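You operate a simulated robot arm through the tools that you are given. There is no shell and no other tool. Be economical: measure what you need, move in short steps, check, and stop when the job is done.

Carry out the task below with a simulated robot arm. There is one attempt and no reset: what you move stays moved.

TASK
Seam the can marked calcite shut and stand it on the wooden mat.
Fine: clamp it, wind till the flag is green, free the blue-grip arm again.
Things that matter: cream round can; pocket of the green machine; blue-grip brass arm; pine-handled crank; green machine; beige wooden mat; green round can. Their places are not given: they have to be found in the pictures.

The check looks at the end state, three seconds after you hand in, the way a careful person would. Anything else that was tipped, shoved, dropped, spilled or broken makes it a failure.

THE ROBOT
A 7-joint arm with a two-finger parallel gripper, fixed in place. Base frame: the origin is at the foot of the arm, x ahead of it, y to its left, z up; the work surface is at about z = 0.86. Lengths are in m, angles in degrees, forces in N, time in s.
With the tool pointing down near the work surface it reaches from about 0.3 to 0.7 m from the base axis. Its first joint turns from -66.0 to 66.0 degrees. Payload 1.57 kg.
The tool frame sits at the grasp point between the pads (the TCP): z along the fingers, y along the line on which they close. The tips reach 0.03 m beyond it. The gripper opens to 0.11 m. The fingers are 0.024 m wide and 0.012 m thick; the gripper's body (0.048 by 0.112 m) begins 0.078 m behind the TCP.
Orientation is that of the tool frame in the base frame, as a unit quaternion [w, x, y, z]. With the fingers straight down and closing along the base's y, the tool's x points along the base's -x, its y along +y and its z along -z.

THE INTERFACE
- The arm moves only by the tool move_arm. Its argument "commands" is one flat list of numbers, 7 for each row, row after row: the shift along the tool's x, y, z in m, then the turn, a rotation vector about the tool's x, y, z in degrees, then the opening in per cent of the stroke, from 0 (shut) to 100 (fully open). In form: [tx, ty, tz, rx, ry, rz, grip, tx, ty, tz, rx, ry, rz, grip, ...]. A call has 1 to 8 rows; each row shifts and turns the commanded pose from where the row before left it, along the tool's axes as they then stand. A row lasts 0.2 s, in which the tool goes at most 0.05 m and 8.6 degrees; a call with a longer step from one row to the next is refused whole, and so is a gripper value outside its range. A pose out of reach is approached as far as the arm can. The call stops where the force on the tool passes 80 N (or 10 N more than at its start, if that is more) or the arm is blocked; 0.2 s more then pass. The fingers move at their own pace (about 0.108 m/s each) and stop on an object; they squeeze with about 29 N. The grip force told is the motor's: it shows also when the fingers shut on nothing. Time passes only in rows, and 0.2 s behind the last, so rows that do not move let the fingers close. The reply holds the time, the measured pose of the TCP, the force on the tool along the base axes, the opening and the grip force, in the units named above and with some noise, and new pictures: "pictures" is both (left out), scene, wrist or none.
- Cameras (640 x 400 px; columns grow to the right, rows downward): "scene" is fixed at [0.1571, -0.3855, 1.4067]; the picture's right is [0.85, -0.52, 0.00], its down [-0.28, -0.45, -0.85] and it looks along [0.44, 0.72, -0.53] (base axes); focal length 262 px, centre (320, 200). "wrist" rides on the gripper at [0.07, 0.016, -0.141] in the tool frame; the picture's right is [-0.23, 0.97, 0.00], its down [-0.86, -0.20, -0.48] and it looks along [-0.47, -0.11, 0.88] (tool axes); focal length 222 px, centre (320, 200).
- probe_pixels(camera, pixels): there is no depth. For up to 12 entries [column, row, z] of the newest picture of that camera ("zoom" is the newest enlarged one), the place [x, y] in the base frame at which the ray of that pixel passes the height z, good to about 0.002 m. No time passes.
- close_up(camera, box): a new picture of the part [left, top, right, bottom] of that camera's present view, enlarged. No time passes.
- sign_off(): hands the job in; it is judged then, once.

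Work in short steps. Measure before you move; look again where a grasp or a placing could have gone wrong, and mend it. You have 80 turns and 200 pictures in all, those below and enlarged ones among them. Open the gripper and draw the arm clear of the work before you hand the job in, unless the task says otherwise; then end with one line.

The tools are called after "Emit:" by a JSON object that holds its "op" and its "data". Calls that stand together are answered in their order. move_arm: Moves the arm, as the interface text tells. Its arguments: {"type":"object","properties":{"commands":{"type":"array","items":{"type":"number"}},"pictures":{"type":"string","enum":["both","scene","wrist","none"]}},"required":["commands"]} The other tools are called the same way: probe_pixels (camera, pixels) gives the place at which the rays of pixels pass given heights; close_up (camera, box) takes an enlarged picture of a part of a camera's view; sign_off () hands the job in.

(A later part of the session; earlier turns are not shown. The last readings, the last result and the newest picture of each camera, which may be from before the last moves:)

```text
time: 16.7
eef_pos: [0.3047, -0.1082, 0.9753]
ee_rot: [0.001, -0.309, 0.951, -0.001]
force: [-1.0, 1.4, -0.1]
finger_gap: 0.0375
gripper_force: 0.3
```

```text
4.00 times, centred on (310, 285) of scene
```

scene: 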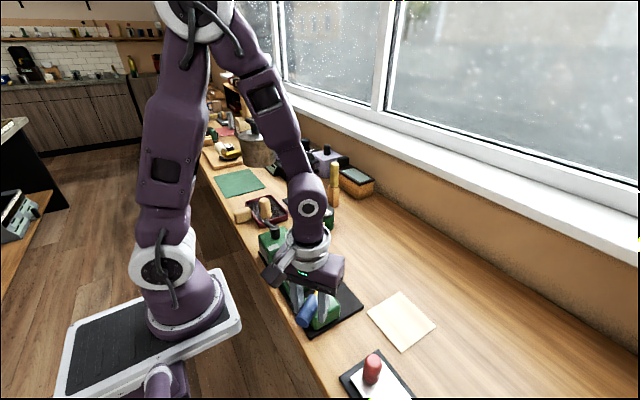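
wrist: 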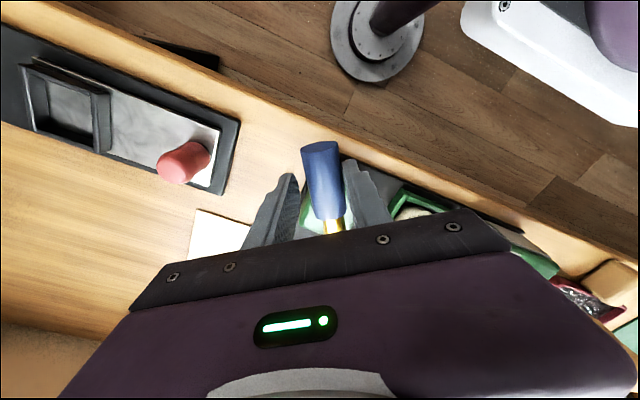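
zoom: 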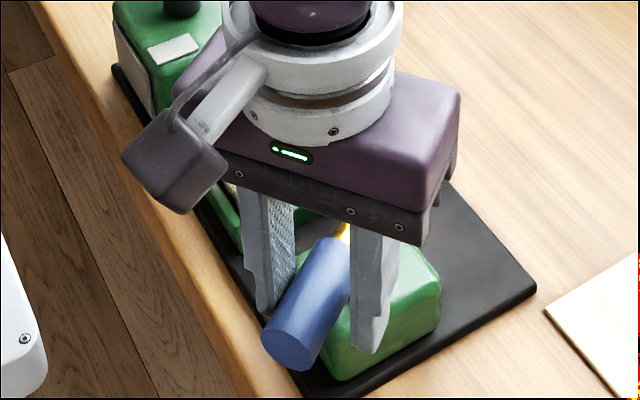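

It follows freely this way (now ~216°, force ≈1 N). I'll continue the swing by another 56°.

Emit:
{"op": "move_arm", "data": {"commands": [-0.0006, -0.00835, 0, 0, 0, -8, 33, -0.0006, -0.00835, 0, 0, 0, -8, 33, -0.0006, -0.00835, 0, 0, 0, -8, 33, -0.0006, -0.00835, 0, 0, 0, -8, 33, -0.0006, -0.00835, 0, 0, 0, -8, 33, -0.0006, -0.00835, 0, 0, 0, -8, 33, -0.0006, -0.00835, 0, 0, 0, -8, 33]}}

Emit:
{"op": "close_up", "data": {"camera": "scene", "box": [250, 235, 370, 335]}}

```text
time: 18.3
eef_pos: [0.3467, -0.1344, 0.9757]
ee_rot: [0.005, 0.719, -0.695, -0.006]
force: [-44.9, 9.5, -0.8]
finger_gap: 0.0759
gripper_force: 22.4
```

scene: 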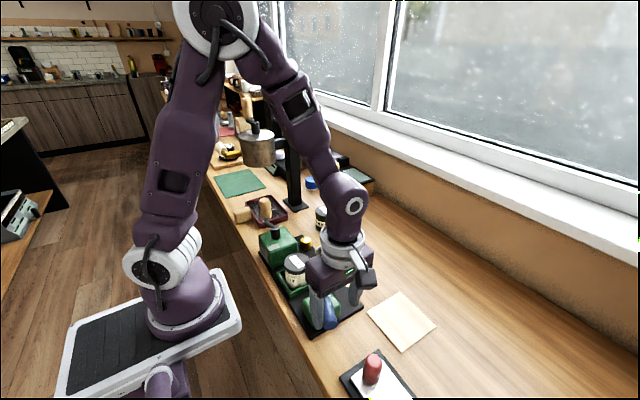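
wrist: 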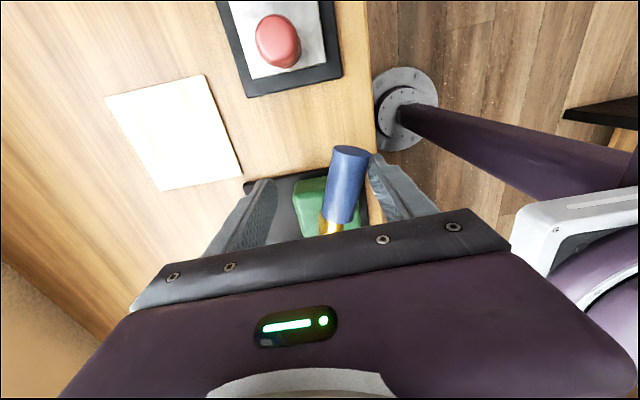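

```text
4.00 times, centred on (310, 285) of scene
```

zoom: 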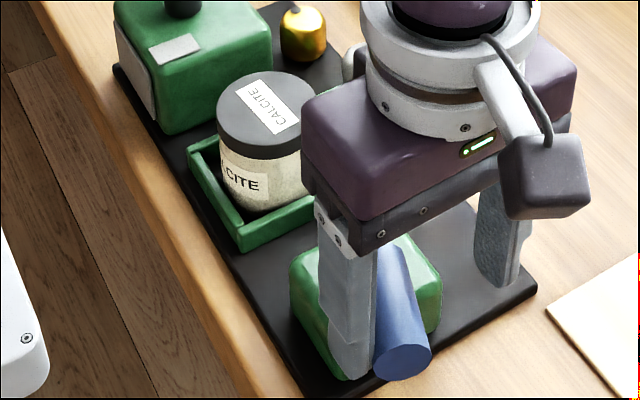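

It hit a stop (45 N, fingers forced open). I'll back off a little with wide fingers and lift, then see where the arm rests.

Emit:
{"op": "move_arm", "data": {"commands": [0, 0.008, 0, 0, 0, 0, 80, 0, 0.008, 0, 0, 0, 0, 80, 0, 0, 0, 0, 0, 0, 80, 0, 0, -0.045, 0, 0, 0, 80, 0, 0, -0.045, 0, 0, 0, 80, 0, 0, -0.045, 0, 0, 0, 80]}}

Emit:
{"op": "close_up", "data": {"camera": "scene", "box": [250, 215, 370, 335]}}

Emit:
{"op": "close_up", "data": {"camera": "wrist", "box": [200, 60, 440, 230]}}

```text
time: 19.7
eef_pos: [0.3383, -0.1326, 1.1139]
ee_rot: [-0.001, 0.72, -0.694, 0.002]
force: [0.2, 0.8, -0.2]
finger_gap: 0.0879
gripper_force: 0.1
```

scene: 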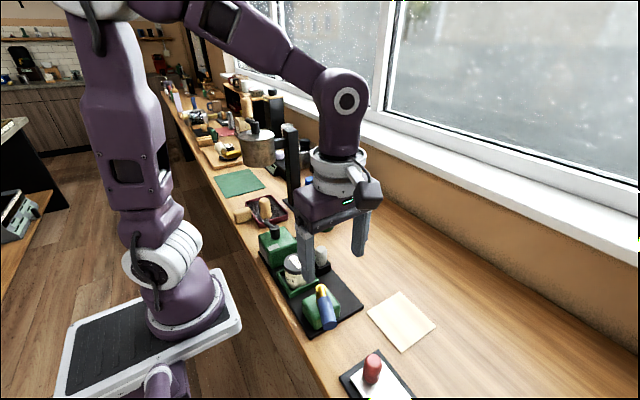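
wrist: 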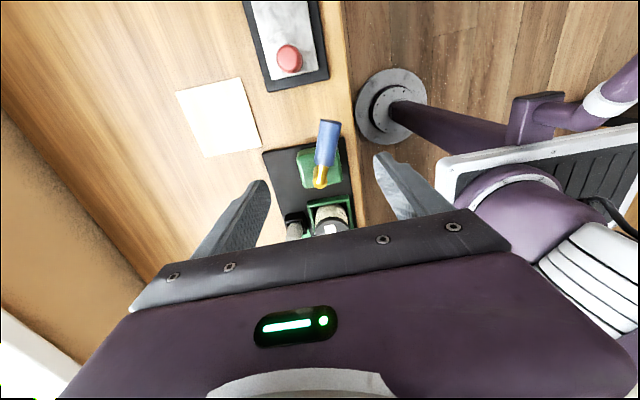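

```text
3.33 times, centred on (310, 275) of scene
```

zoom: 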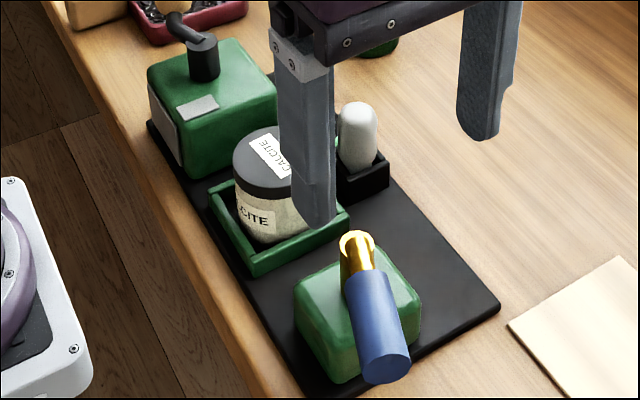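

```text
2.35 times, centred on (320, 145) of wrist
```

zoom: 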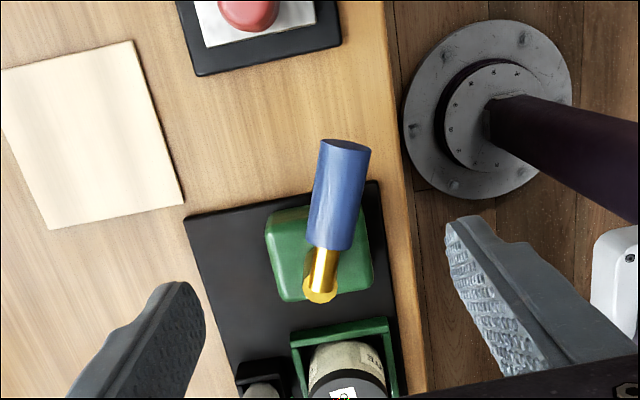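

The arm rests at the new stop and stays there. I'll measure its angle and look at the crank and its block.

Emit:
{"op": "probe_pixels", "data": {"camera": "zoom", "pixels": [[345, 145, 0.96], [331, 248, 0.96], [319, 290, 0.96]]}}

Emit:
{"op": "close_up", "data": {"camera": "scene", "box": [225, 185, 305, 265]}}

```text
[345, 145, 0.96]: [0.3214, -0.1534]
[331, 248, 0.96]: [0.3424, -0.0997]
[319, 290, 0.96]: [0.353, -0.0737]
```

```text
5.00 times, centred on (265, 225) of scene
```

zoom: 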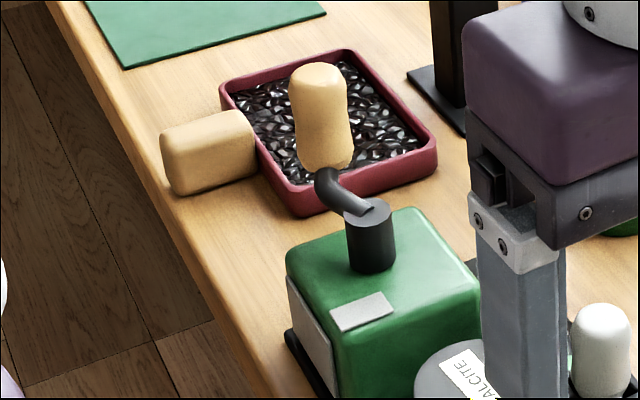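

The arm now points at ~248° (stop). I'll raise, turn the wrist back to neutral and move over toward the crank to measure it.

Emit:
{"op": "move_arm", "data": {"commands": [0, 0, -0.02, 0, 0, 8.4, 80, 0, 0, -0.02, 0, 0, 8.4, 80, 0, 0, -0.02, 0, 0, 8.4, 80, 0, 0, -0.02, 0, 0, 8.4, 80, 0, 0, -0.02, 0, 0, 8.4, 80, 0, 0, 0, 0, 0, 8.4, 80, 0, 0, 0, 0, 0, 8.4, 80, 0, 0, 0, 0, 0, 8.4, 80], "pictures": "none"}}

Emit:
{"op": "move_arm", "data": {"commands": [0, 0, 0, 0, 0, 8.4, 80, 0, 0, 0, 0, 0, 8.4, 80, 0, 0, 0, 0, 0, 8, 80, 0, 0.045, 0, 0, 0, 0, 80, 0, 0.045, 0, 0, 0, 0, 80, 0, 0.045, 0, 0, 0, 0, 80, 0, 0.045, 0, 0, 0, 0, 80, 0, 0.045, 0, 0, 0, 0, 80]}}

Emit:
{"op": "close_up", "data": {"camera": "wrist", "box": [220, 0, 500, 180]}}

```text
time: 21.5
eef_pos: [0.3389, -0.1345, 1.2123]
ee_rot: [0.001, -0.213, 0.977, -0.001]
force: [-0.1, -0.4, 0.0]
finger_gap: 0.0881
gripper_force: 0.1
```

```text
time: 23.3
eef_pos: [0.3386, 0.0911, 1.2103]
ee_rot: [0.001, -0.001, 1.0, 0.0]
force: [-0.5, 0.7, -0.2]
finger_gap: 0.0879
gripper_force: 0.1
```

scene: 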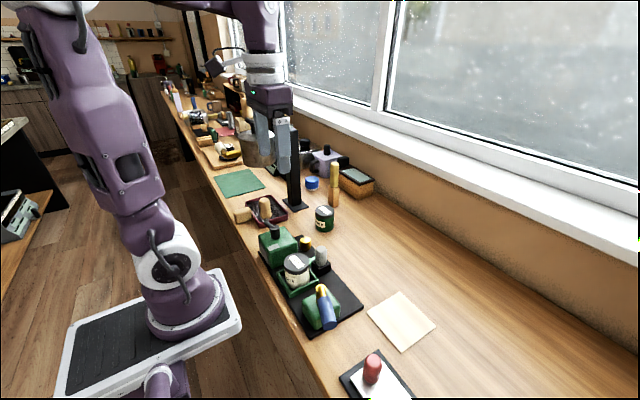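
wrist: 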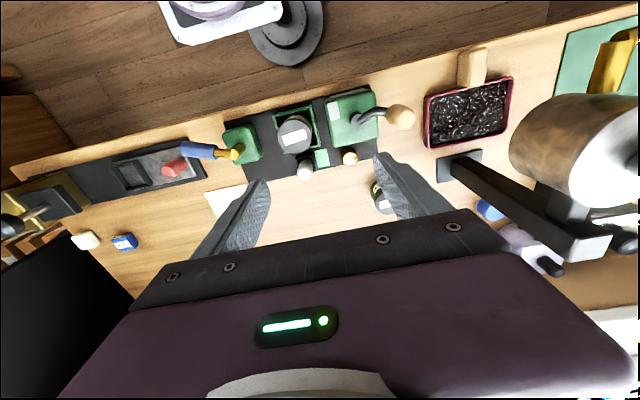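

```text
2.22 times, centred on (360, 90) of wrist
```

zoom: 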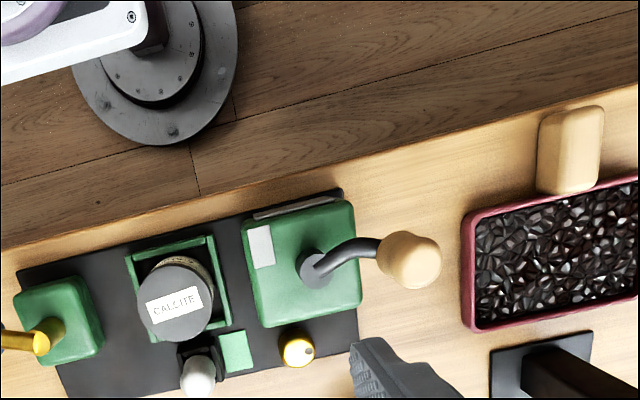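

Emit:
{"op": "probe_pixels", "data": {"camera": "zoom", "pixels": [[420, 262, 1.0], [420, 262, 1.03], [420, 262, 1.05], [392, 258, 0.97], [392, 258, 1.0], [315, 268, 0.96], [315, 268, 0.98], [375, 248, 0.97], [375, 248, 1.0]]}}

Emit:
{"op": "probe_pixels", "data": {"camera": "scene", "pixels": [[265, 200, 1.03], [265, 200, 1.05], [266.4, 217, 0.97], [266.4, 217, 1.0], [275, 227.6, 0.96], [275, 227.6, 0.98], [265, 208, 1.0], [265, 208, 1.03]]}}

```text
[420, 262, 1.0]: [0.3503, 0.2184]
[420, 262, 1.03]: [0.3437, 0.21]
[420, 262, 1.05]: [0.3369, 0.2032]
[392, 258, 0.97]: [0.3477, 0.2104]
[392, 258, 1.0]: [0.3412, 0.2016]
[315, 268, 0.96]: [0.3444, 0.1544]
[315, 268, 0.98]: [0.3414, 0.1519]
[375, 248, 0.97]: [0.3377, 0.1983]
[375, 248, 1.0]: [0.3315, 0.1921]
```

```text
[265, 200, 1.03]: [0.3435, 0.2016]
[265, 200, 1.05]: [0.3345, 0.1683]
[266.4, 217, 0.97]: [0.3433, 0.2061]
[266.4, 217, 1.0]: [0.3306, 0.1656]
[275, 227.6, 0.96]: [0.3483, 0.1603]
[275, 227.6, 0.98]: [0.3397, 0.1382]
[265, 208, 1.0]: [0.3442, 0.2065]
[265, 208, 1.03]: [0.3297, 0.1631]
```

The crank hub is at (0.343,0.154), handle upright at about (0.345,0.208), z 0.97–1.03, radius ≈0.054. I check where the tall black post stands before working there.

Emit:
{"op": "probe_pixels", "data": {"camera": "scene", "pixels": [[295, 206, 0.87], [283, 200, 0.87], [308, 205, 0.87], [295, 212, 0.87]]}}

Emit:
{"op": "probe_pixels", "data": {"camera": "wrist", "pixels": [[460, 168, 0.87], [437, 160, 0.87], [438, 180, 0.87]]}}

Emit:
{"op": "close_up", "data": {"camera": "wrist", "box": [320, 70, 440, 170]}}

```text
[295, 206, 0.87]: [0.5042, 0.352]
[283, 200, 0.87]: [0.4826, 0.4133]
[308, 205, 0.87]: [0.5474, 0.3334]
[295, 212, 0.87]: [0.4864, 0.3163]
```

```text
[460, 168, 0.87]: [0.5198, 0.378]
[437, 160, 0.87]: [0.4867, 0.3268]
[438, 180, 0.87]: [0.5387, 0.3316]
```

```text
4.00 times, centred on (380, 120) of wrist
```

zoom: 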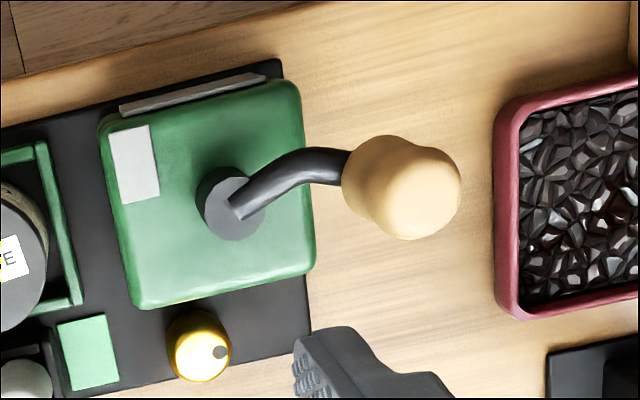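

The post is well away. I'll go above the handle at (0.345,0.208), z≈1.10, fingers open.

Emit:
{"op": "move_arm", "data": {"commands": [-0.003, 0.04, 0, 0, 0, 0, 80, -0.003, 0.04, 0, 0, 0, 0, 80, 0, 0.037, 0, 0, 0, 0, 80, 0, 0, 0.045, 0, 0, 0, 80, 0, 0, 0.045, 0, 0, 0, 80, 0, 0, 0.02, 0, 0, 0, 80]}}

Emit:
{"op": "close_up", "data": {"camera": "wrist", "box": [200, 60, 440, 230]}}

```text
time: 24.7
eef_pos: [0.3449, 0.2067, 1.1023]
ee_rot: [0.0, 0.0, 1.0, 0.0]
force: [-1.0, -0.1, 0.2]
finger_gap: 0.0878
gripper_force: 0.2
```

scene: 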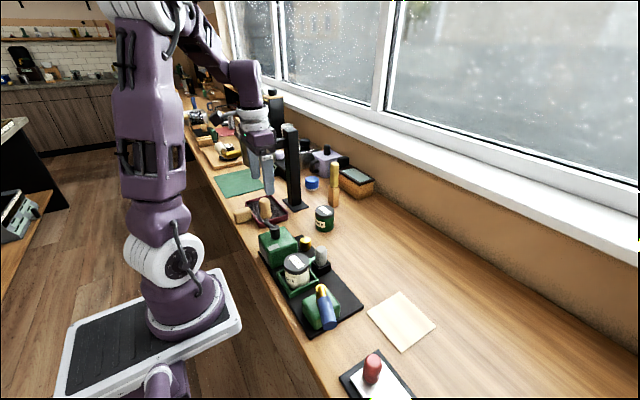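
wrist: 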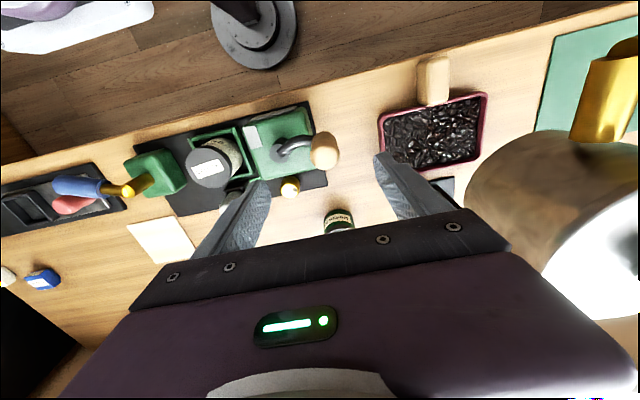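

```text
2.35 times, centred on (320, 145) of wrist
```

zoom: 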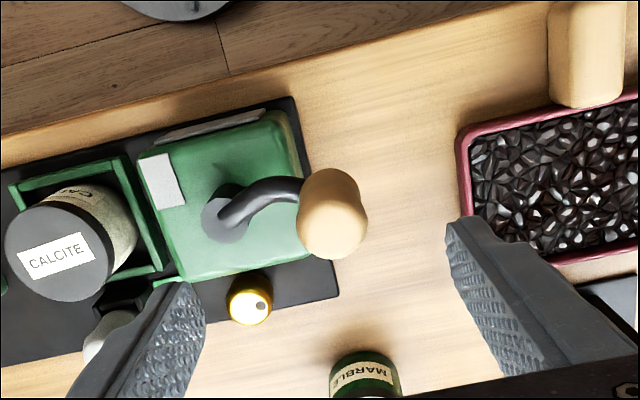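

Emit:
{"op": "probe_pixels", "data": {"camera": "zoom", "pixels": [[335, 222, 1.03], [335, 222, 1.02], [322, 190, 0.99], [298, 205, 1.0], [366, 212, 1.0]]}}

```text
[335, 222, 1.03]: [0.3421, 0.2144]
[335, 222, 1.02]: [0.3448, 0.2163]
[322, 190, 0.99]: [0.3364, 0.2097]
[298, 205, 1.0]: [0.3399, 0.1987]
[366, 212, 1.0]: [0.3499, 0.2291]
```

The handle centre is about (0.344,0.211). I'll shift +3 mm, go down to z≈1.012 and close on it.

Emit:
{"op": "move_arm", "data": {"commands": [0.001, 0.003, 0.03, 0, 0, 0, 80, 0, 0, 0.035, 0, 0, 0, 80, 0, 0, 0.025, 0, 0, 0, 80, 0, 0, 0, 0, 0, 0, 20, 0, 0, 0, 0, 0, 0, 20, 0, 0, 0, 0, 0, 0, 20]}}

Emit:
{"op": "close_up", "data": {"camera": "scene", "box": [220, 170, 320, 260]}}

Emit:
{"op": "close_up", "data": {"camera": "wrist", "box": [200, 80, 440, 230]}}

```text
time: 26.1
eef_pos: [0.3427, 0.214, 1.0103]
ee_rot: [0.001, -0.001, 1.0, 0.001]
force: [-0.3, 19.8, -15.5]
finger_gap: 0.0318
gripper_force: 40.4
```

scene: 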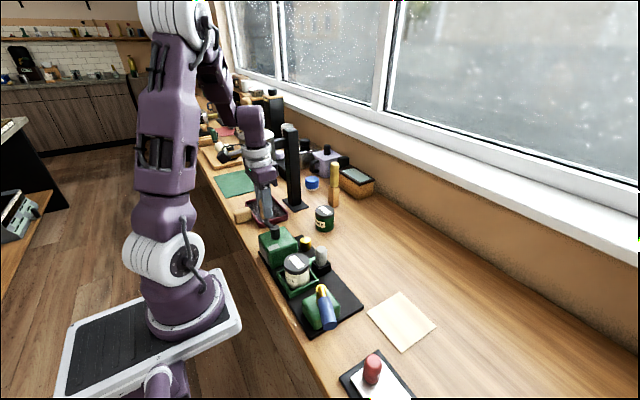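
wrist: 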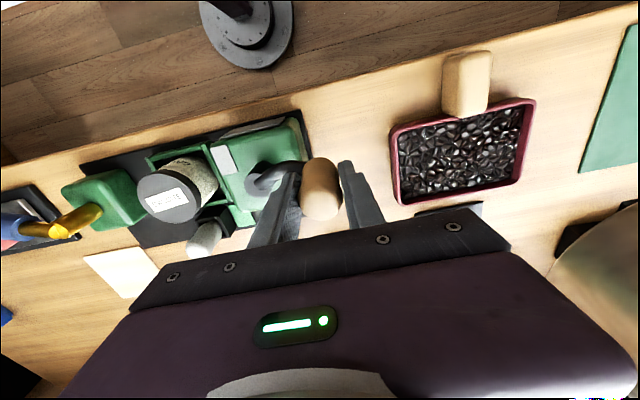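

```text
4.44 times, centred on (270, 215) of scene
```

zoom: 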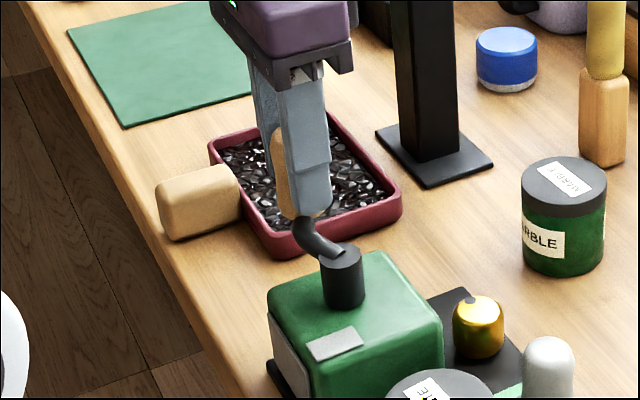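

```text
2.67 times, centred on (320, 155) of wrist
```

zoom: 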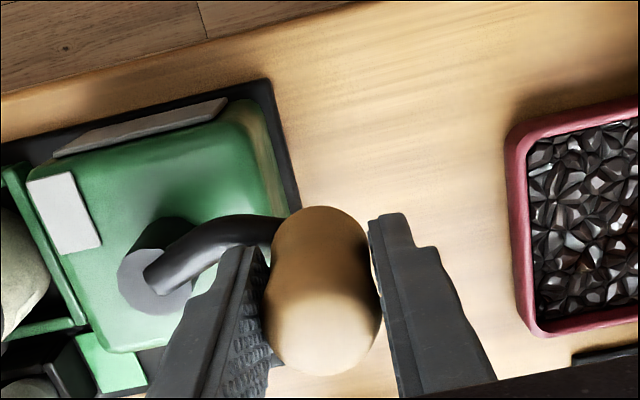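

The handle is gripped (gap 0.032); it pulled the tool to y=0.214, so the handle radius is ≈0.06. I check the hub centre again to fix the circle.

Emit:
{"op": "probe_pixels", "data": {"camera": "zoom", "pixels": [[153, 282, 0.965], [153, 282, 0.975], [324, 320, 1.03], [320, 225, 0.98]]}}

Emit:
{"op": "probe_pixels", "data": {"camera": "scene", "pixels": [[275, 227.5, 0.965], [275, 227.5, 0.97]]}}

```text
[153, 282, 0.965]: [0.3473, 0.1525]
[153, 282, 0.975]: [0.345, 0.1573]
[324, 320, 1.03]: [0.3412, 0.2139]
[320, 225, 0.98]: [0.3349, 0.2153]
```

```text
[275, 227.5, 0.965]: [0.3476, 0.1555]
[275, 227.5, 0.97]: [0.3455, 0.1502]
```

Hub (0.346,0.154), r≈0.06. I'll try winding clockwise (seen from above) by 30° and watch the force and crank.

Emit:
{"op": "move_arm", "data": {"commands": [0, 0.004, 0, 0, 0, 0, 20, -0.0104, -0.0003, 0, 0, 0, 0, 20, -0.0102, -0.0022, 0, 0, 0, 0, 20, -0.0097, -0.0039, 0, 0, 0, 0, 20]}}

Emit:
{"op": "close_up", "data": {"camera": "scene", "box": [220, 170, 345, 300]}}

```text
time: 27.1
eef_pos: [0.3733, 0.2088, 1.0122]
ee_rot: [0.0, 0.001, 1.0, -0.001]
force: [-14.0, -9.3, -4.2]
finger_gap: 0.0318
gripper_force: 40.3
```

scene: 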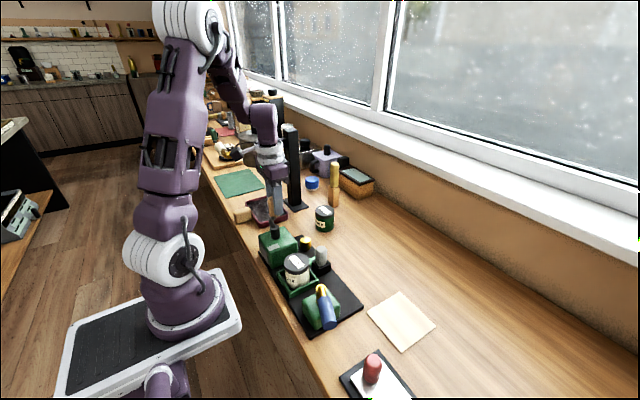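
wrist: 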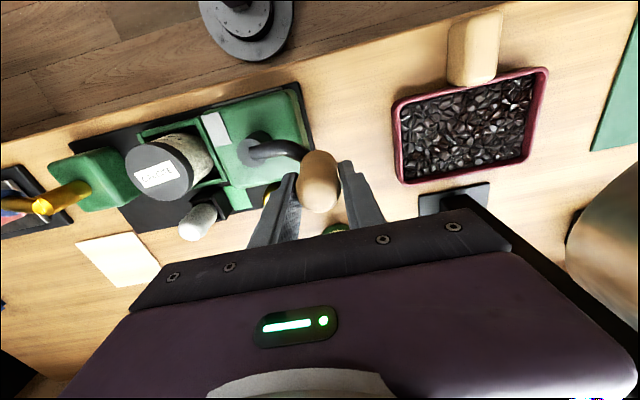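

```text
3.08 times, centred on (282, 235) of scene
```

zoom: 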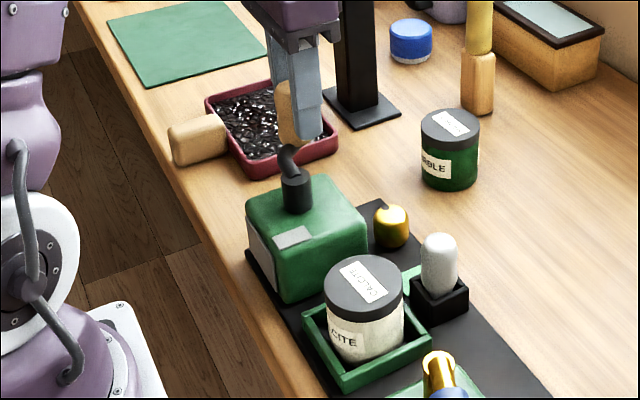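

It turns with light force (~17 N). I'll continue clockwise by 144° in 18° steps.

Emit:
{"op": "move_arm", "data": {"commands": [-0.0152, -0.0111, 0, 0, 0, 0, 20, -0.0111, -0.0152, 0, 0, 0, 0, 20, -0.0058, -0.0178, 0, 0, 0, 0, 20, 0, -0.0188, 0, 0, 0, 0, 20, 0.0058, -0.0178, 0, 0, 0, 0, 20, 0.0111, -0.0152, 0, 0, 0, 0, 20, 0.0152, -0.0111, 0, 0, 0, 0, 20, 0.0178, -0.0058, 0, 0, 0, 0, 20]}}

Emit:
{"op": "close_up", "data": {"camera": "scene", "box": [220, 190, 345, 320]}}

```text
time: 28.9
eef_pos: [0.3589, 0.0968, 1.0126]
ee_rot: [0.004, -0.001, 1.0, 0.002]
force: [9.7, 30.5, -8.3]
finger_gap: 0.0316
gripper_force: 40.6
```

scene: 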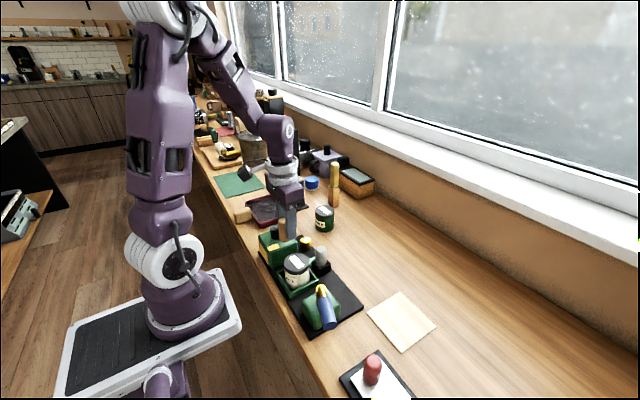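
wrist: 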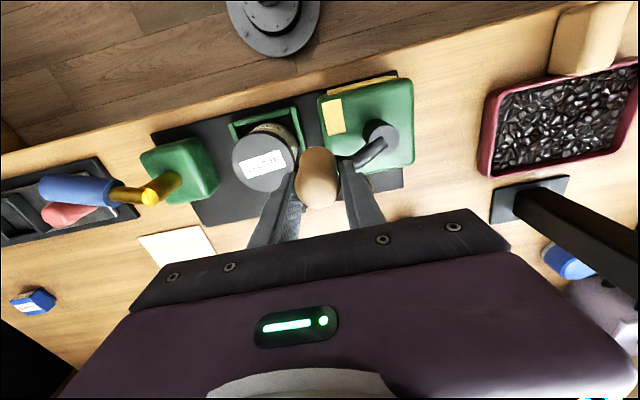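

```text
3.08 times, centred on (282, 255) of scene
```

zoom: 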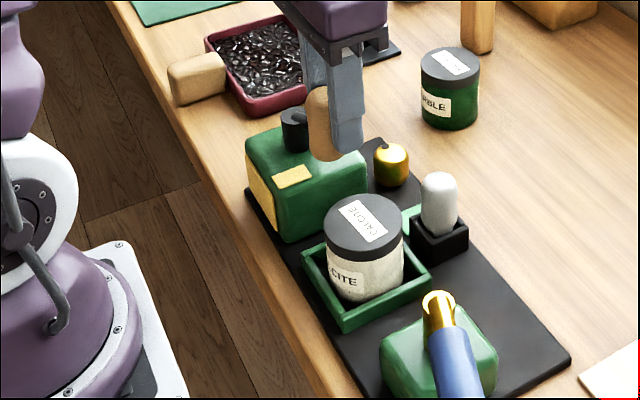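

The plates on the block turned from white to amber — they are the flag, and this direction works. I continue another 144°.

Emit:
{"op": "move_arm", "data": {"commands": [0.0188, 0.002, 0, 0, 0, 0, 20, 0.0178, 0.0058, 0, 0, 0, 0, 20, 0.0152, 0.0111, 0, 0, 0, 0, 20, 0.0111, 0.0152, 0, 0, 0, 0, 20, 0.0058, 0.0178, 0, 0, 0, 0, 20, 0, 0.0188, 0, 0, 0, 0, 20, -0.0058, 0.0178, 0, 0, 0, 0, 20, -0.0111, 0.0152, 0, 0, 0, 0, 20]}}

Emit:
{"op": "close_up", "data": {"camera": "scene", "box": [220, 190, 345, 320]}}

```text
time: 30.7
eef_pos: [0.305, 0.1982, 1.0117]
ee_rot: [0.0, 0.001, 1.0, -0.002]
force: [-8.4, -16.9, 8.8]
finger_gap: 0.0311
gripper_force: 40.0
```

scene: 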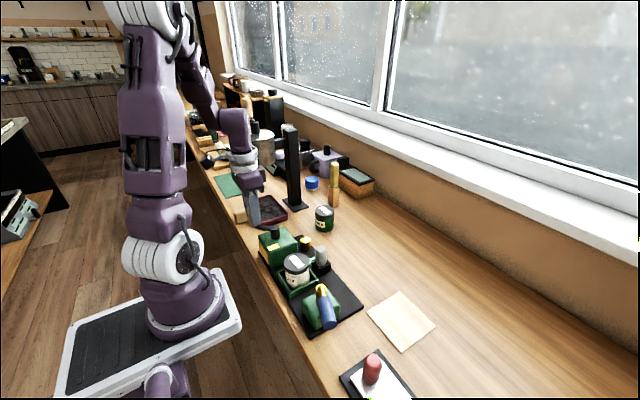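
wrist: 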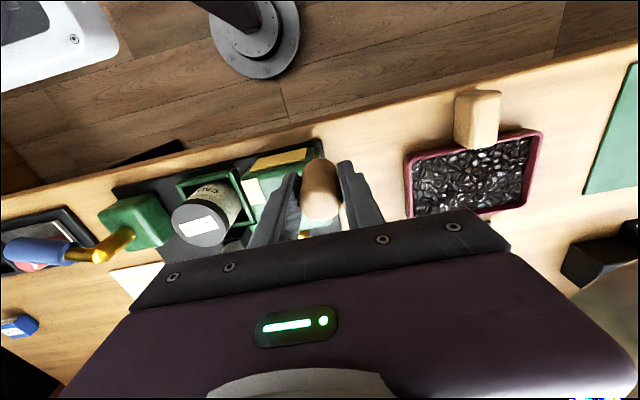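

```text
3.08 times, centred on (282, 255) of scene
```

zoom: 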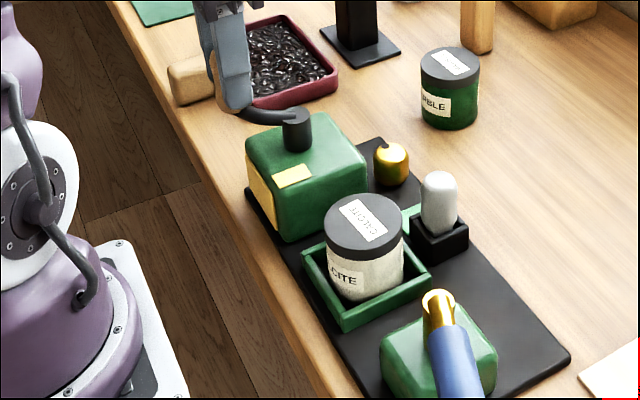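

Still amber after ~320°; all else undisturbed. Continuing clockwise 144°.

Emit:
{"op": "move_arm", "data": {"commands": [-0.0152, 0.0101, 0, 0, 0, 0, 20, -0.0178, 0.0058, 0, 0, 0, 0, 20, -0.0188, 0, 0, 0, 0, 0, 20, -0.0178, -0.0058, 0, 0, 0, 0, 20, -0.0152, -0.0111, 0, 0, 0, 0, 20, -0.0111, -0.0152, 0, 0, 0, 0, 20, -0.0058, -0.0178, 0, 0, 0, 0, 20, 0, -0.0188, 0, 0, 0, 0, 20], "pictures": "none"}}

Emit:
{"op": "close_up", "data": {"camera": "scene", "box": [220, 190, 345, 320]}}

```text
time: 32.5
eef_pos: [0.4053, 0.1462, 1.0121]
ee_rot: [-0.001, 0.0, 1.0, -0.001]
force: [-2.1, 5.4, -0.6]
finger_gap: 0.0314
gripper_force: 34.3
```

```text
3.08 times, centred on (282, 255) of scene
```

zoom: 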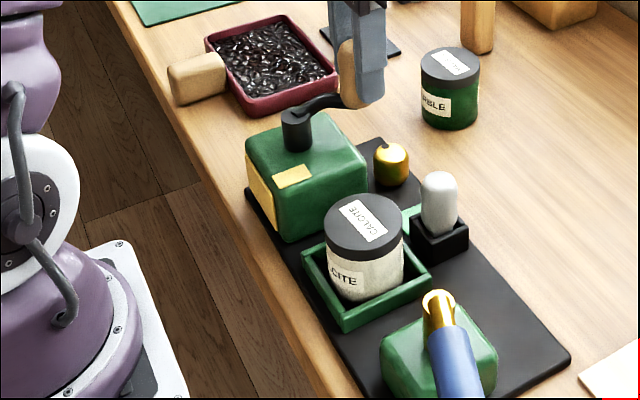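

Force is low; still amber. Next 144°.

Emit:
{"op": "move_arm", "data": {"commands": [0.0058, -0.0178, 0, 0, 0, 0, 20, 0.0111, -0.0152, 0, 0, 0, 0, 20, 0.0152, -0.0111, 0, 0, 0, 0, 20, 0.0178, -0.0058, 0, 0, 0, 0, 20, 0.0188, 0, 0, 0, 0, 0, 20, 0.0178, 0.0058, 0, 0, 0, 0, 20, 0.0152, 0.0111, 0, 0, 0, 0, 20, 0.0111, 0.0152, 0, 0, 0, 0, 20], "pictures": "none"}}

Emit:
{"op": "close_up", "data": {"camera": "scene", "box": [220, 190, 345, 320]}}

```text
time: 34.3
eef_pos: [0.2938, 0.1282, 1.0096]
ee_rot: [0.0, 0.001, 1.0, -0.001]
force: [-1.4, -10.6, -5.3]
finger_gap: 0.0319
gripper_force: 34.5
```

```text
3.08 times, centred on (282, 255) of scene
```

zoom: 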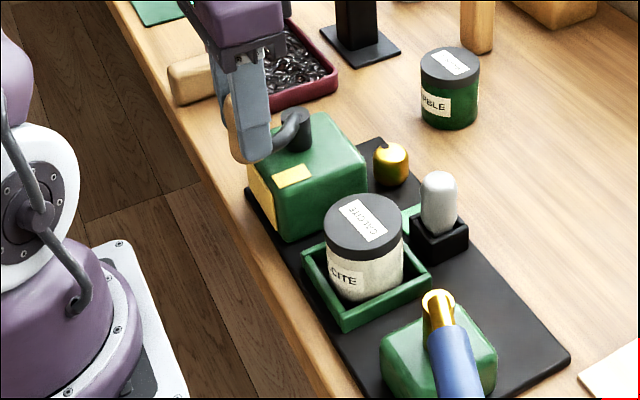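

Still amber at ~600°. I'll go on in shorter 72° calls so as not to overshoot green.

Emit:
{"op": "move_arm", "data": {"commands": [0.0058, 0.0178, 0, 0, 0, 0, 20, 0, 0.0188, 0, 0, 0, 0, 20, -0.0058, 0.0178, 0, 0, 0, 0, 20, -0.0111, 0.0152, 0, 0, 0, 0, 20], "pictures": "none"}}

Emit:
{"op": "close_up", "data": {"camera": "scene", "box": [220, 190, 345, 320]}}

```text
time: 35.3
eef_pos: [0.3044, 0.1977, 1.011]
ee_rot: [0.0, 0.002, 1.0, -0.001]
force: [-8.3, -16.8, 6.1]
finger_gap: 0.0309
gripper_force: 40.1
```

```text
3.08 times, centred on (282, 255) of scene
```

zoom: 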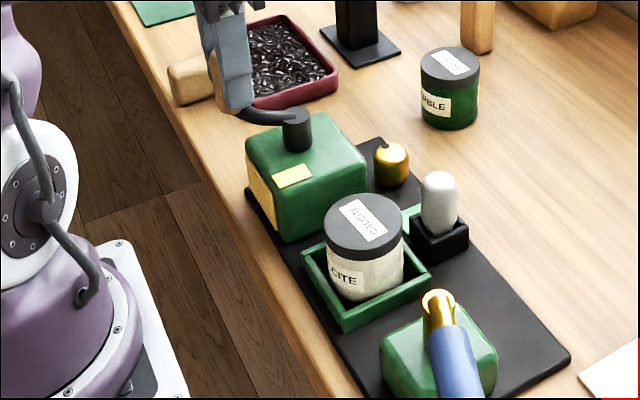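

Still amber; next 72°.

Emit:
{"op": "move_arm", "data": {"commands": [-0.0152, 0.0111, 0, 0, 0, 0, 20, -0.0178, 0.0058, 0, 0, 0, 0, 20, -0.0188, 0, 0, 0, 0, 0, 20, -0.0178, -0.0058, 0, 0, 0, 0, 20], "pictures": "none"}}

Emit:
{"op": "close_up", "data": {"camera": "scene", "box": [220, 190, 345, 320]}}

```text
time: 36.3
eef_pos: [0.3733, 0.209, 1.0122]
ee_rot: [0.001, -0.001, 1.0, -0.001]
force: [-4.9, -11.6, -0.6]
finger_gap: 0.0324
gripper_force: 6.2
```

```text
3.08 times, centred on (282, 255) of scene
```

zoom: 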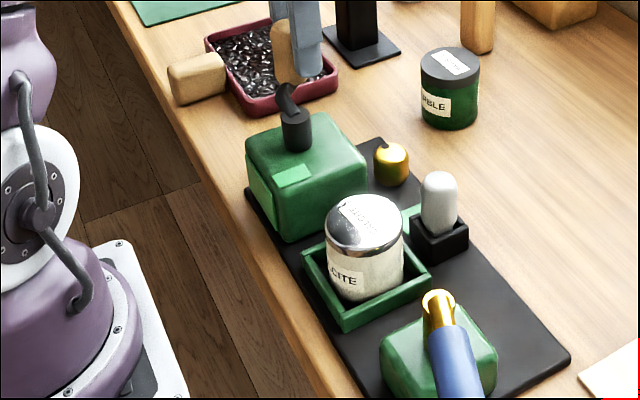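

The flag is green and the lid has turned bright (seamed). I'll release the handle, lift, then travel back to the blue-grip arm.

Emit:
{"op": "move_arm", "data": {"commands": [0, 0, 0, 0, 0, 0, 80, 0, 0, 0, 0, 0, 0, 80, 0, 0, -0.03, 0, 0, 0, 80, 0, 0, -0.045, 0, 0, 0, 80, 0, 0, -0.045, 0, 0, 0, 80, 0, 0, -0.03, 0, 0, 0, 80], "pictures": "none"}}

Emit:
{"op": "move_arm", "data": {"commands": [0.0061, -0.048, 0, 0, 0, 0, 80, 0.0061, -0.048, 0, 0, 0, 0, 80, 0.0061, -0.048, 0, 0, 0, 0, 80, 0.0061, -0.048, 0, 0, 0, 0, 80, 0.0061, -0.048, 0, 0, 0, 0, 80, 0.0061, -0.048, 0, 0, 0, 0, 80, 0.0061, -0.048, 0, 0, 0, 0, 80], "pictures": "none"}}

Emit:
{"op": "move_arm", "data": {"commands": [0, 0, 0, 0, 0, -8.5, 80, 0, 0, 0, 0, 0, -8.5, 80, 0, 0, 0, 0, 0, -8.5, 80, 0, 0, 0, 0, 0, -8.5, 80, 0, 0, 0, 0, 0, -8.5, 80, 0, 0, 0, 0, 0, -8.5, 80, 0, 0, 0, 0, 0, -8.5, 80, 0, 0, 0, 0, 0, -8.5, 80]}}

Emit:
{"op": "close_up", "data": {"camera": "wrist", "box": [200, 60, 440, 230]}}

```text
time: 37.7
eef_pos: [0.3746, 0.2092, 1.1626]
ee_rot: [0.001, -0.001, 1.0, -0.001]
force: [0.3, 0.1, 0.2]
finger_gap: 0.0878
gripper_force: 0.1
```

```text
time: 39.3
eef_pos: [0.33, -0.1278, 1.1613]
ee_rot: [0.002, 0.0, 1.0, 0.0]
force: [-0.2, 0.0, 0.0]
finger_gap: 0.0882
gripper_force: 0.0
```

```text
time: 41.1
eef_pos: [0.331, -0.1252, 1.1629]
ee_rot: [0.0, -0.56, 0.828, -0.001]
force: [0.3, 0.8, -0.8]
finger_gap: 0.088
gripper_force: 0.0
```

scene: 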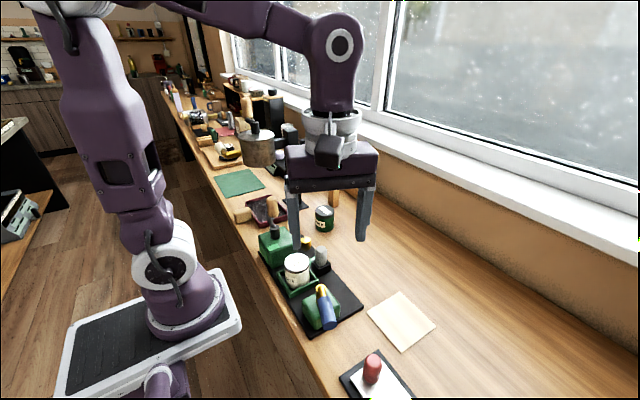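
wrist: 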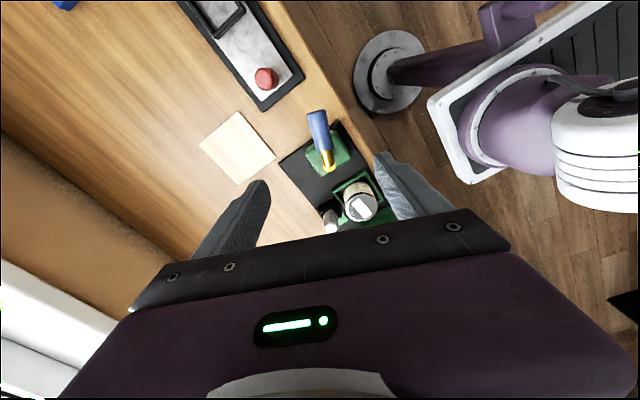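

```text
2.35 times, centred on (320, 145) of wrist
```

zoom: 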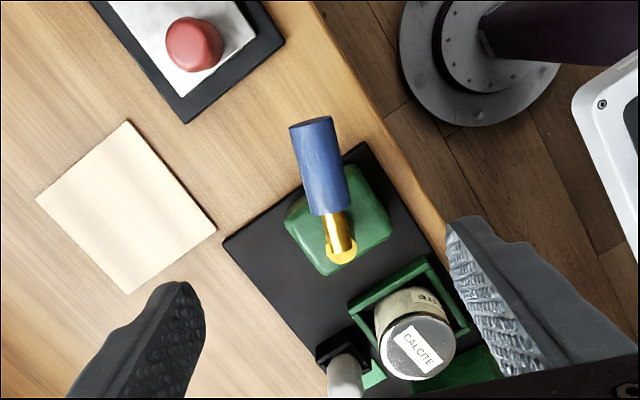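

The tool is aligned with the arm (248°). I'll go down to z≈0.975 and cage the grip.

Emit:
{"op": "move_arm", "data": {"commands": [0.003, 0, 0.045, 0, 0, 0, 80, 0, 0, 0.045, 0, 0, 0, 80, 0, 0, 0.045, 0, 0, 0, 80, 0, 0, 0.035, 0, 0, 0, 80, 0, 0, 0.018, 0, 0, 0, 80, 0, 0, 0, 0, 0, 0, 33, 0, 0, 0, 0, 0, 0, 33]}}

Emit:
{"op": "close_up", "data": {"camera": "wrist", "box": [200, 80, 440, 230]}}

```text
time: 42.7
eef_pos: [0.3307, -0.1281, 0.9742]
ee_rot: [0.001, -0.56, 0.829, -0.001]
force: [-0.1, 0.9, 0.2]
finger_gap: 0.0363
gripper_force: 0.0
```

scene: 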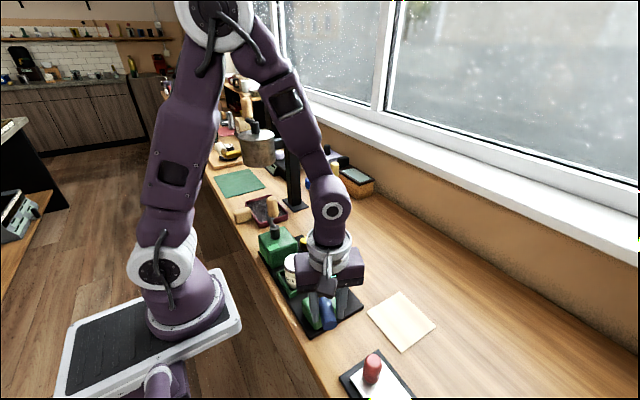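
wrist: 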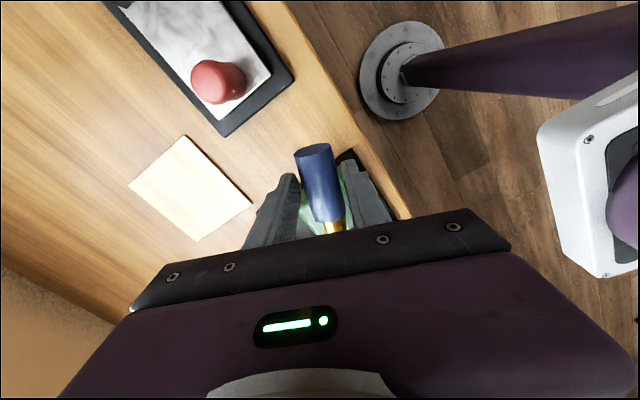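

```text
2.67 times, centred on (320, 155) of wrist
```

zoom: 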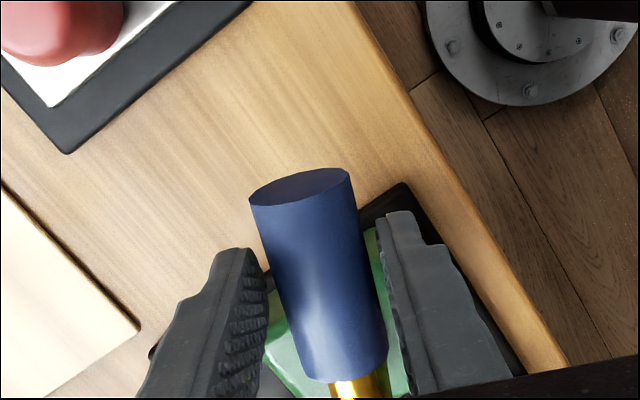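

Caged. I'll swing it back clockwise by ~53° (48° plus the cage's slack) to its free stop.

Emit:
{"op": "move_arm", "data": {"commands": [-0.0005, 0.0079, 0, 0, 0, 7.6, 33, -0.0005, 0.0079, 0, 0, 0, 7.6, 33, -0.0005, 0.0079, 0, 0, 0, 7.6, 33, -0.0005, 0.0079, 0, 0, 0, 7.6, 33, -0.0005, 0.0079, 0, 0, 0, 7.6, 33, -0.0005, 0.0079, 0, 0, 0, 7.6, 33, -0.0005, 0.0079, 0, 0, 0, 7.6, 33]}}

Emit:
{"op": "close_up", "data": {"camera": "wrist", "box": [200, 80, 440, 230]}}

```text
time: 44.3
eef_pos: [0.2952, -0.0901, 0.9739]
ee_rot: [0.001, -0.128, 0.992, -0.001]
force: [0.4, -2.1, -0.7]
finger_gap: 0.0378
gripper_force: 1.1
```

scene: 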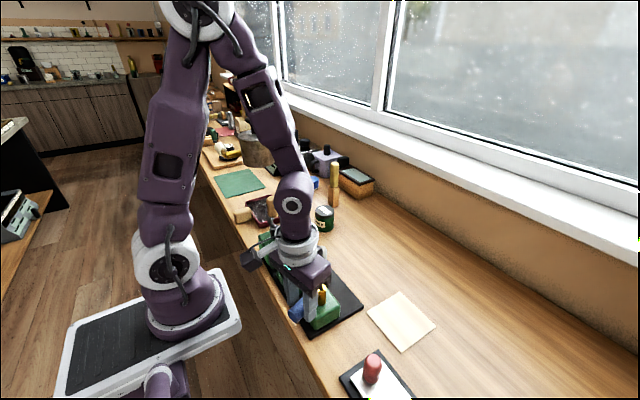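
wrist: 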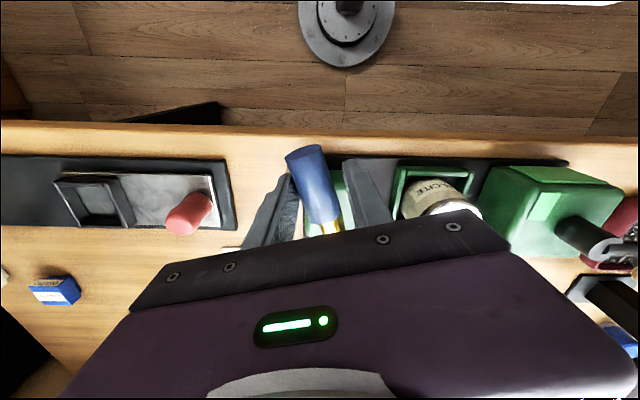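

```text
2.67 times, centred on (320, 155) of wrist
```

zoom: 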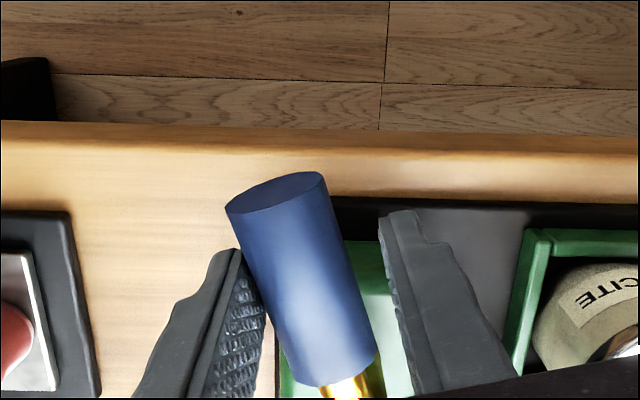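

The grip touches the pushing finger with little force; I nudge a few mm more to be sure it is at its stop, then release and lift.

Emit:
{"op": "move_arm", "data": {"commands": [0, 0.004, 0, 0, 0, 0, 33, 0, 0.003, 0, 0, 0, 0, 33], "pictures": "none"}}

Emit:
{"op": "move_arm", "data": {"commands": [0, -0.006, 0, 0, 0, 0, 70, 0, 0, 0, 0, 0, 0, 70, 0, 0, -0.04, 0, 0, 0, 70, 0, 0, -0.045, 0, 0, 0, 70, 0, 0, -0.045, 0, 0, 7.5, 70, 0, 0, -0.045, 0, 0, 7.2, 70]}}

Emit:
{"op": "close_up", "data": {"camera": "scene", "box": [240, 215, 360, 335]}}

```text
time: 44.9
eef_pos: [0.2949, -0.0835, 0.9746]
ee_rot: [0.001, -0.128, 0.992, 0.0]
force: [1.6, -15.5, -3.0]
finger_gap: 0.0495
gripper_force: 7.5
```

```text
time: 46.3
eef_pos: [0.2956, -0.0883, 1.1501]
ee_rot: [0.001, 0.0, 1.0, -0.001]
force: [-0.8, -0.9, 0.4]
finger_gap: 0.0768
gripper_force: 0.0
```

scene: 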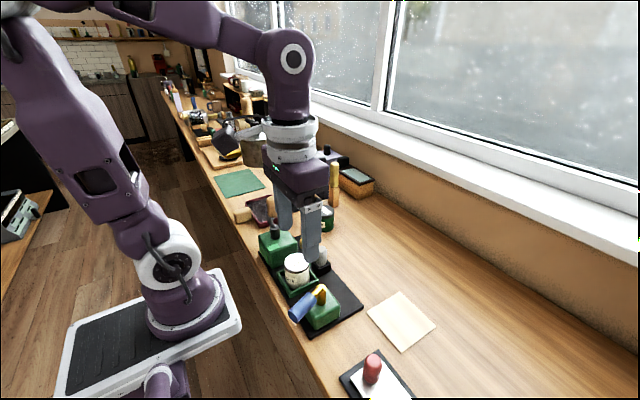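
wrist: 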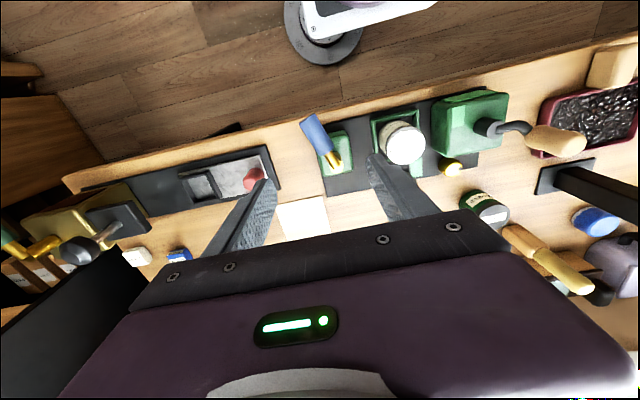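

```text
3.33 times, centred on (300, 275) of scene
```

zoom: 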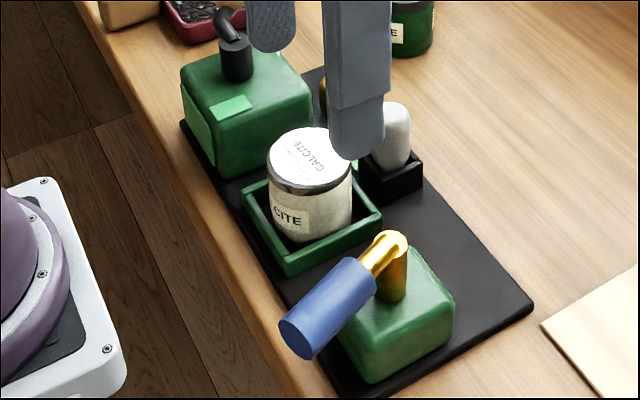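

The arm is back at its free stop and the flag stays green. Now I move above the can at (0.349,0.040) and go partway down.

Emit:
{"op": "move_arm", "data": {"commands": [-0.0178, 0.0428, 0, 0, 0, 0, 71, -0.0178, 0.0428, 0, 0, 0, 0, 71, -0.0178, 0.0428, 0, 0, 0, 0, 71, 0, 0, 0.045, 0, 0, 0, 71, 0, 0, 0.045, 0, 0, 0, 71, 0, 0, 0.045, 0, 0, 0, 71]}}

Emit:
{"op": "close_up", "data": {"camera": "wrist", "box": [200, 80, 440, 230]}}

```text
time: 47.7
eef_pos: [0.3484, 0.0386, 1.0124]
ee_rot: [0.001, -0.001, 1.0, 0.0]
force: [0.0, 0.0, -0.4]
finger_gap: 0.0781
gripper_force: 0.1
```

scene: 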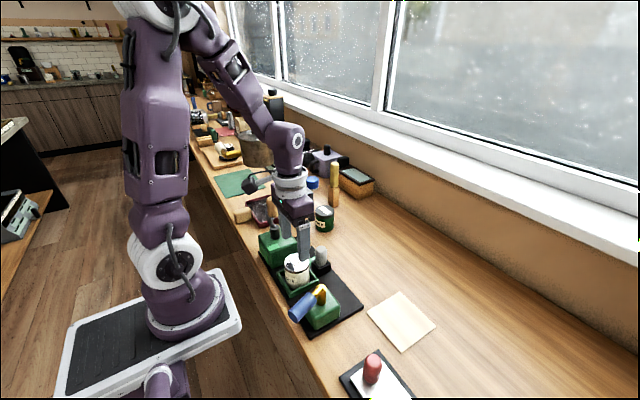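
wrist: 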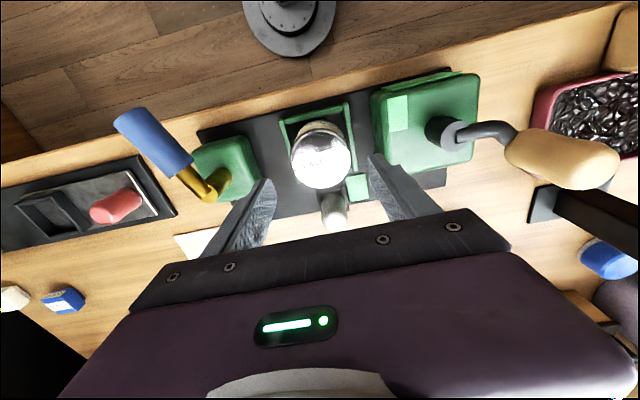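

```text
2.67 times, centred on (320, 155) of wrist
```

zoom: 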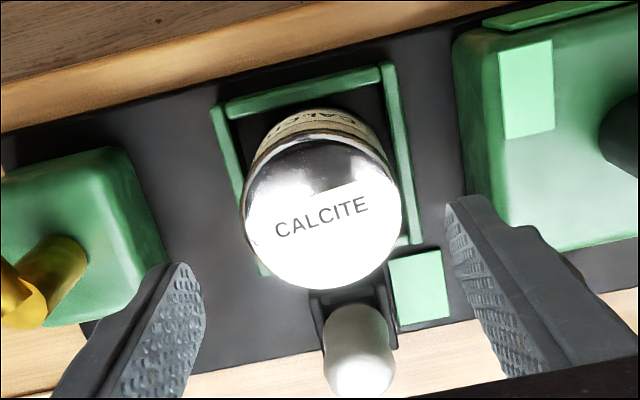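

The can sits between the fingers with margin. Down to z≈0.919, close, and lift straight out.

Emit:
{"op": "move_arm", "data": {"commands": [0, 0.001, 0.045, 0, 0, 0, 71, 0, 0, 0.035, 0, 0, 0, 71, 0, 0, 0.0135, 0, 0, 0, 71, 0, 0, 0, 0, 0, 0, 40, 0, 0, 0, 0, 0, 0, 40], "pictures": "none"}}

Emit:
{"op": "move_arm", "data": {"commands": [0, 0, -0.01, 0, 0, 0, 40, 0, 0, -0.02, 0, 0, 0, 40, 0, 0, -0.04, 0, 0, 0, 40, 0, 0, -0.045, 0, 0, 0, 40, 0, 0, -0.04, 0, 0, 0, 40]}}

Emit:
{"op": "close_up", "data": {"camera": "scene", "box": [240, 195, 360, 335]}}

```text
time: 48.9
eef_pos: [0.3491, 0.0418, 0.9211]
ee_rot: [0.0, 0.0, 1.0, 0.0]
force: [0.0, -0.6, 1.6]
finger_gap: 0.0609
gripper_force: 29.2
```

```text
time: 50.1
eef_pos: [0.348, 0.0411, 1.0763]
ee_rot: [0.001, 0.0, 1.0, 0.001]
force: [0.1, 0.3, -2.3]
finger_gap: 0.0609
gripper_force: 28.8
```

scene: 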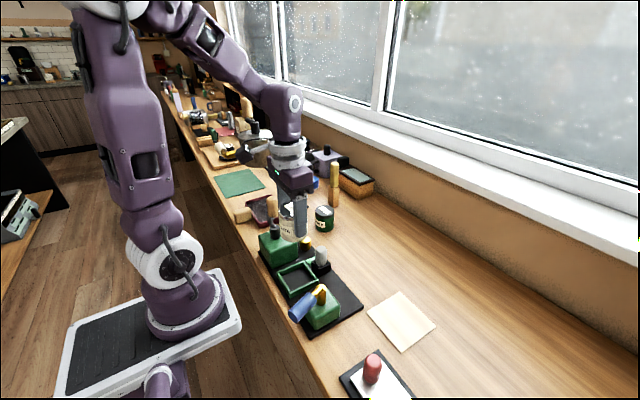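
wrist: 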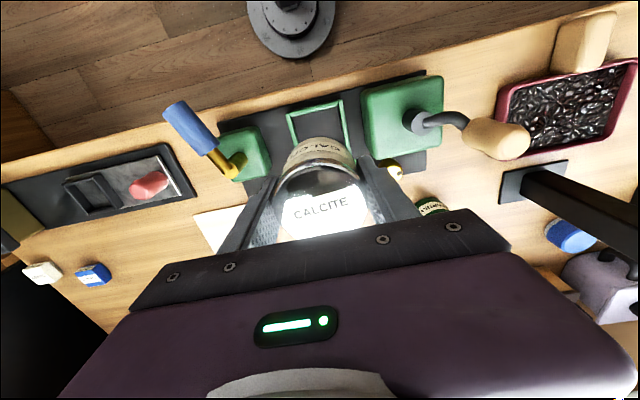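

```text
2.86 times, centred on (300, 265) of scene
```

zoom: 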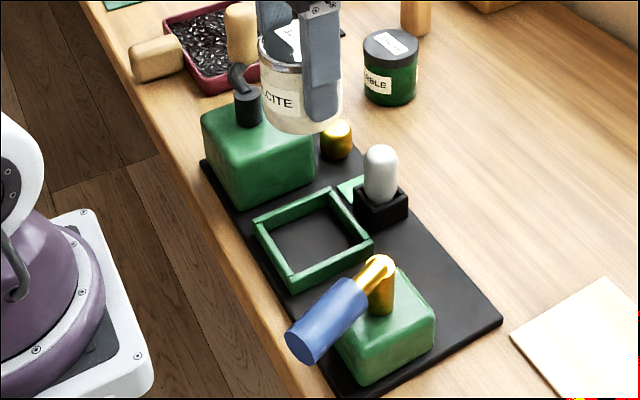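

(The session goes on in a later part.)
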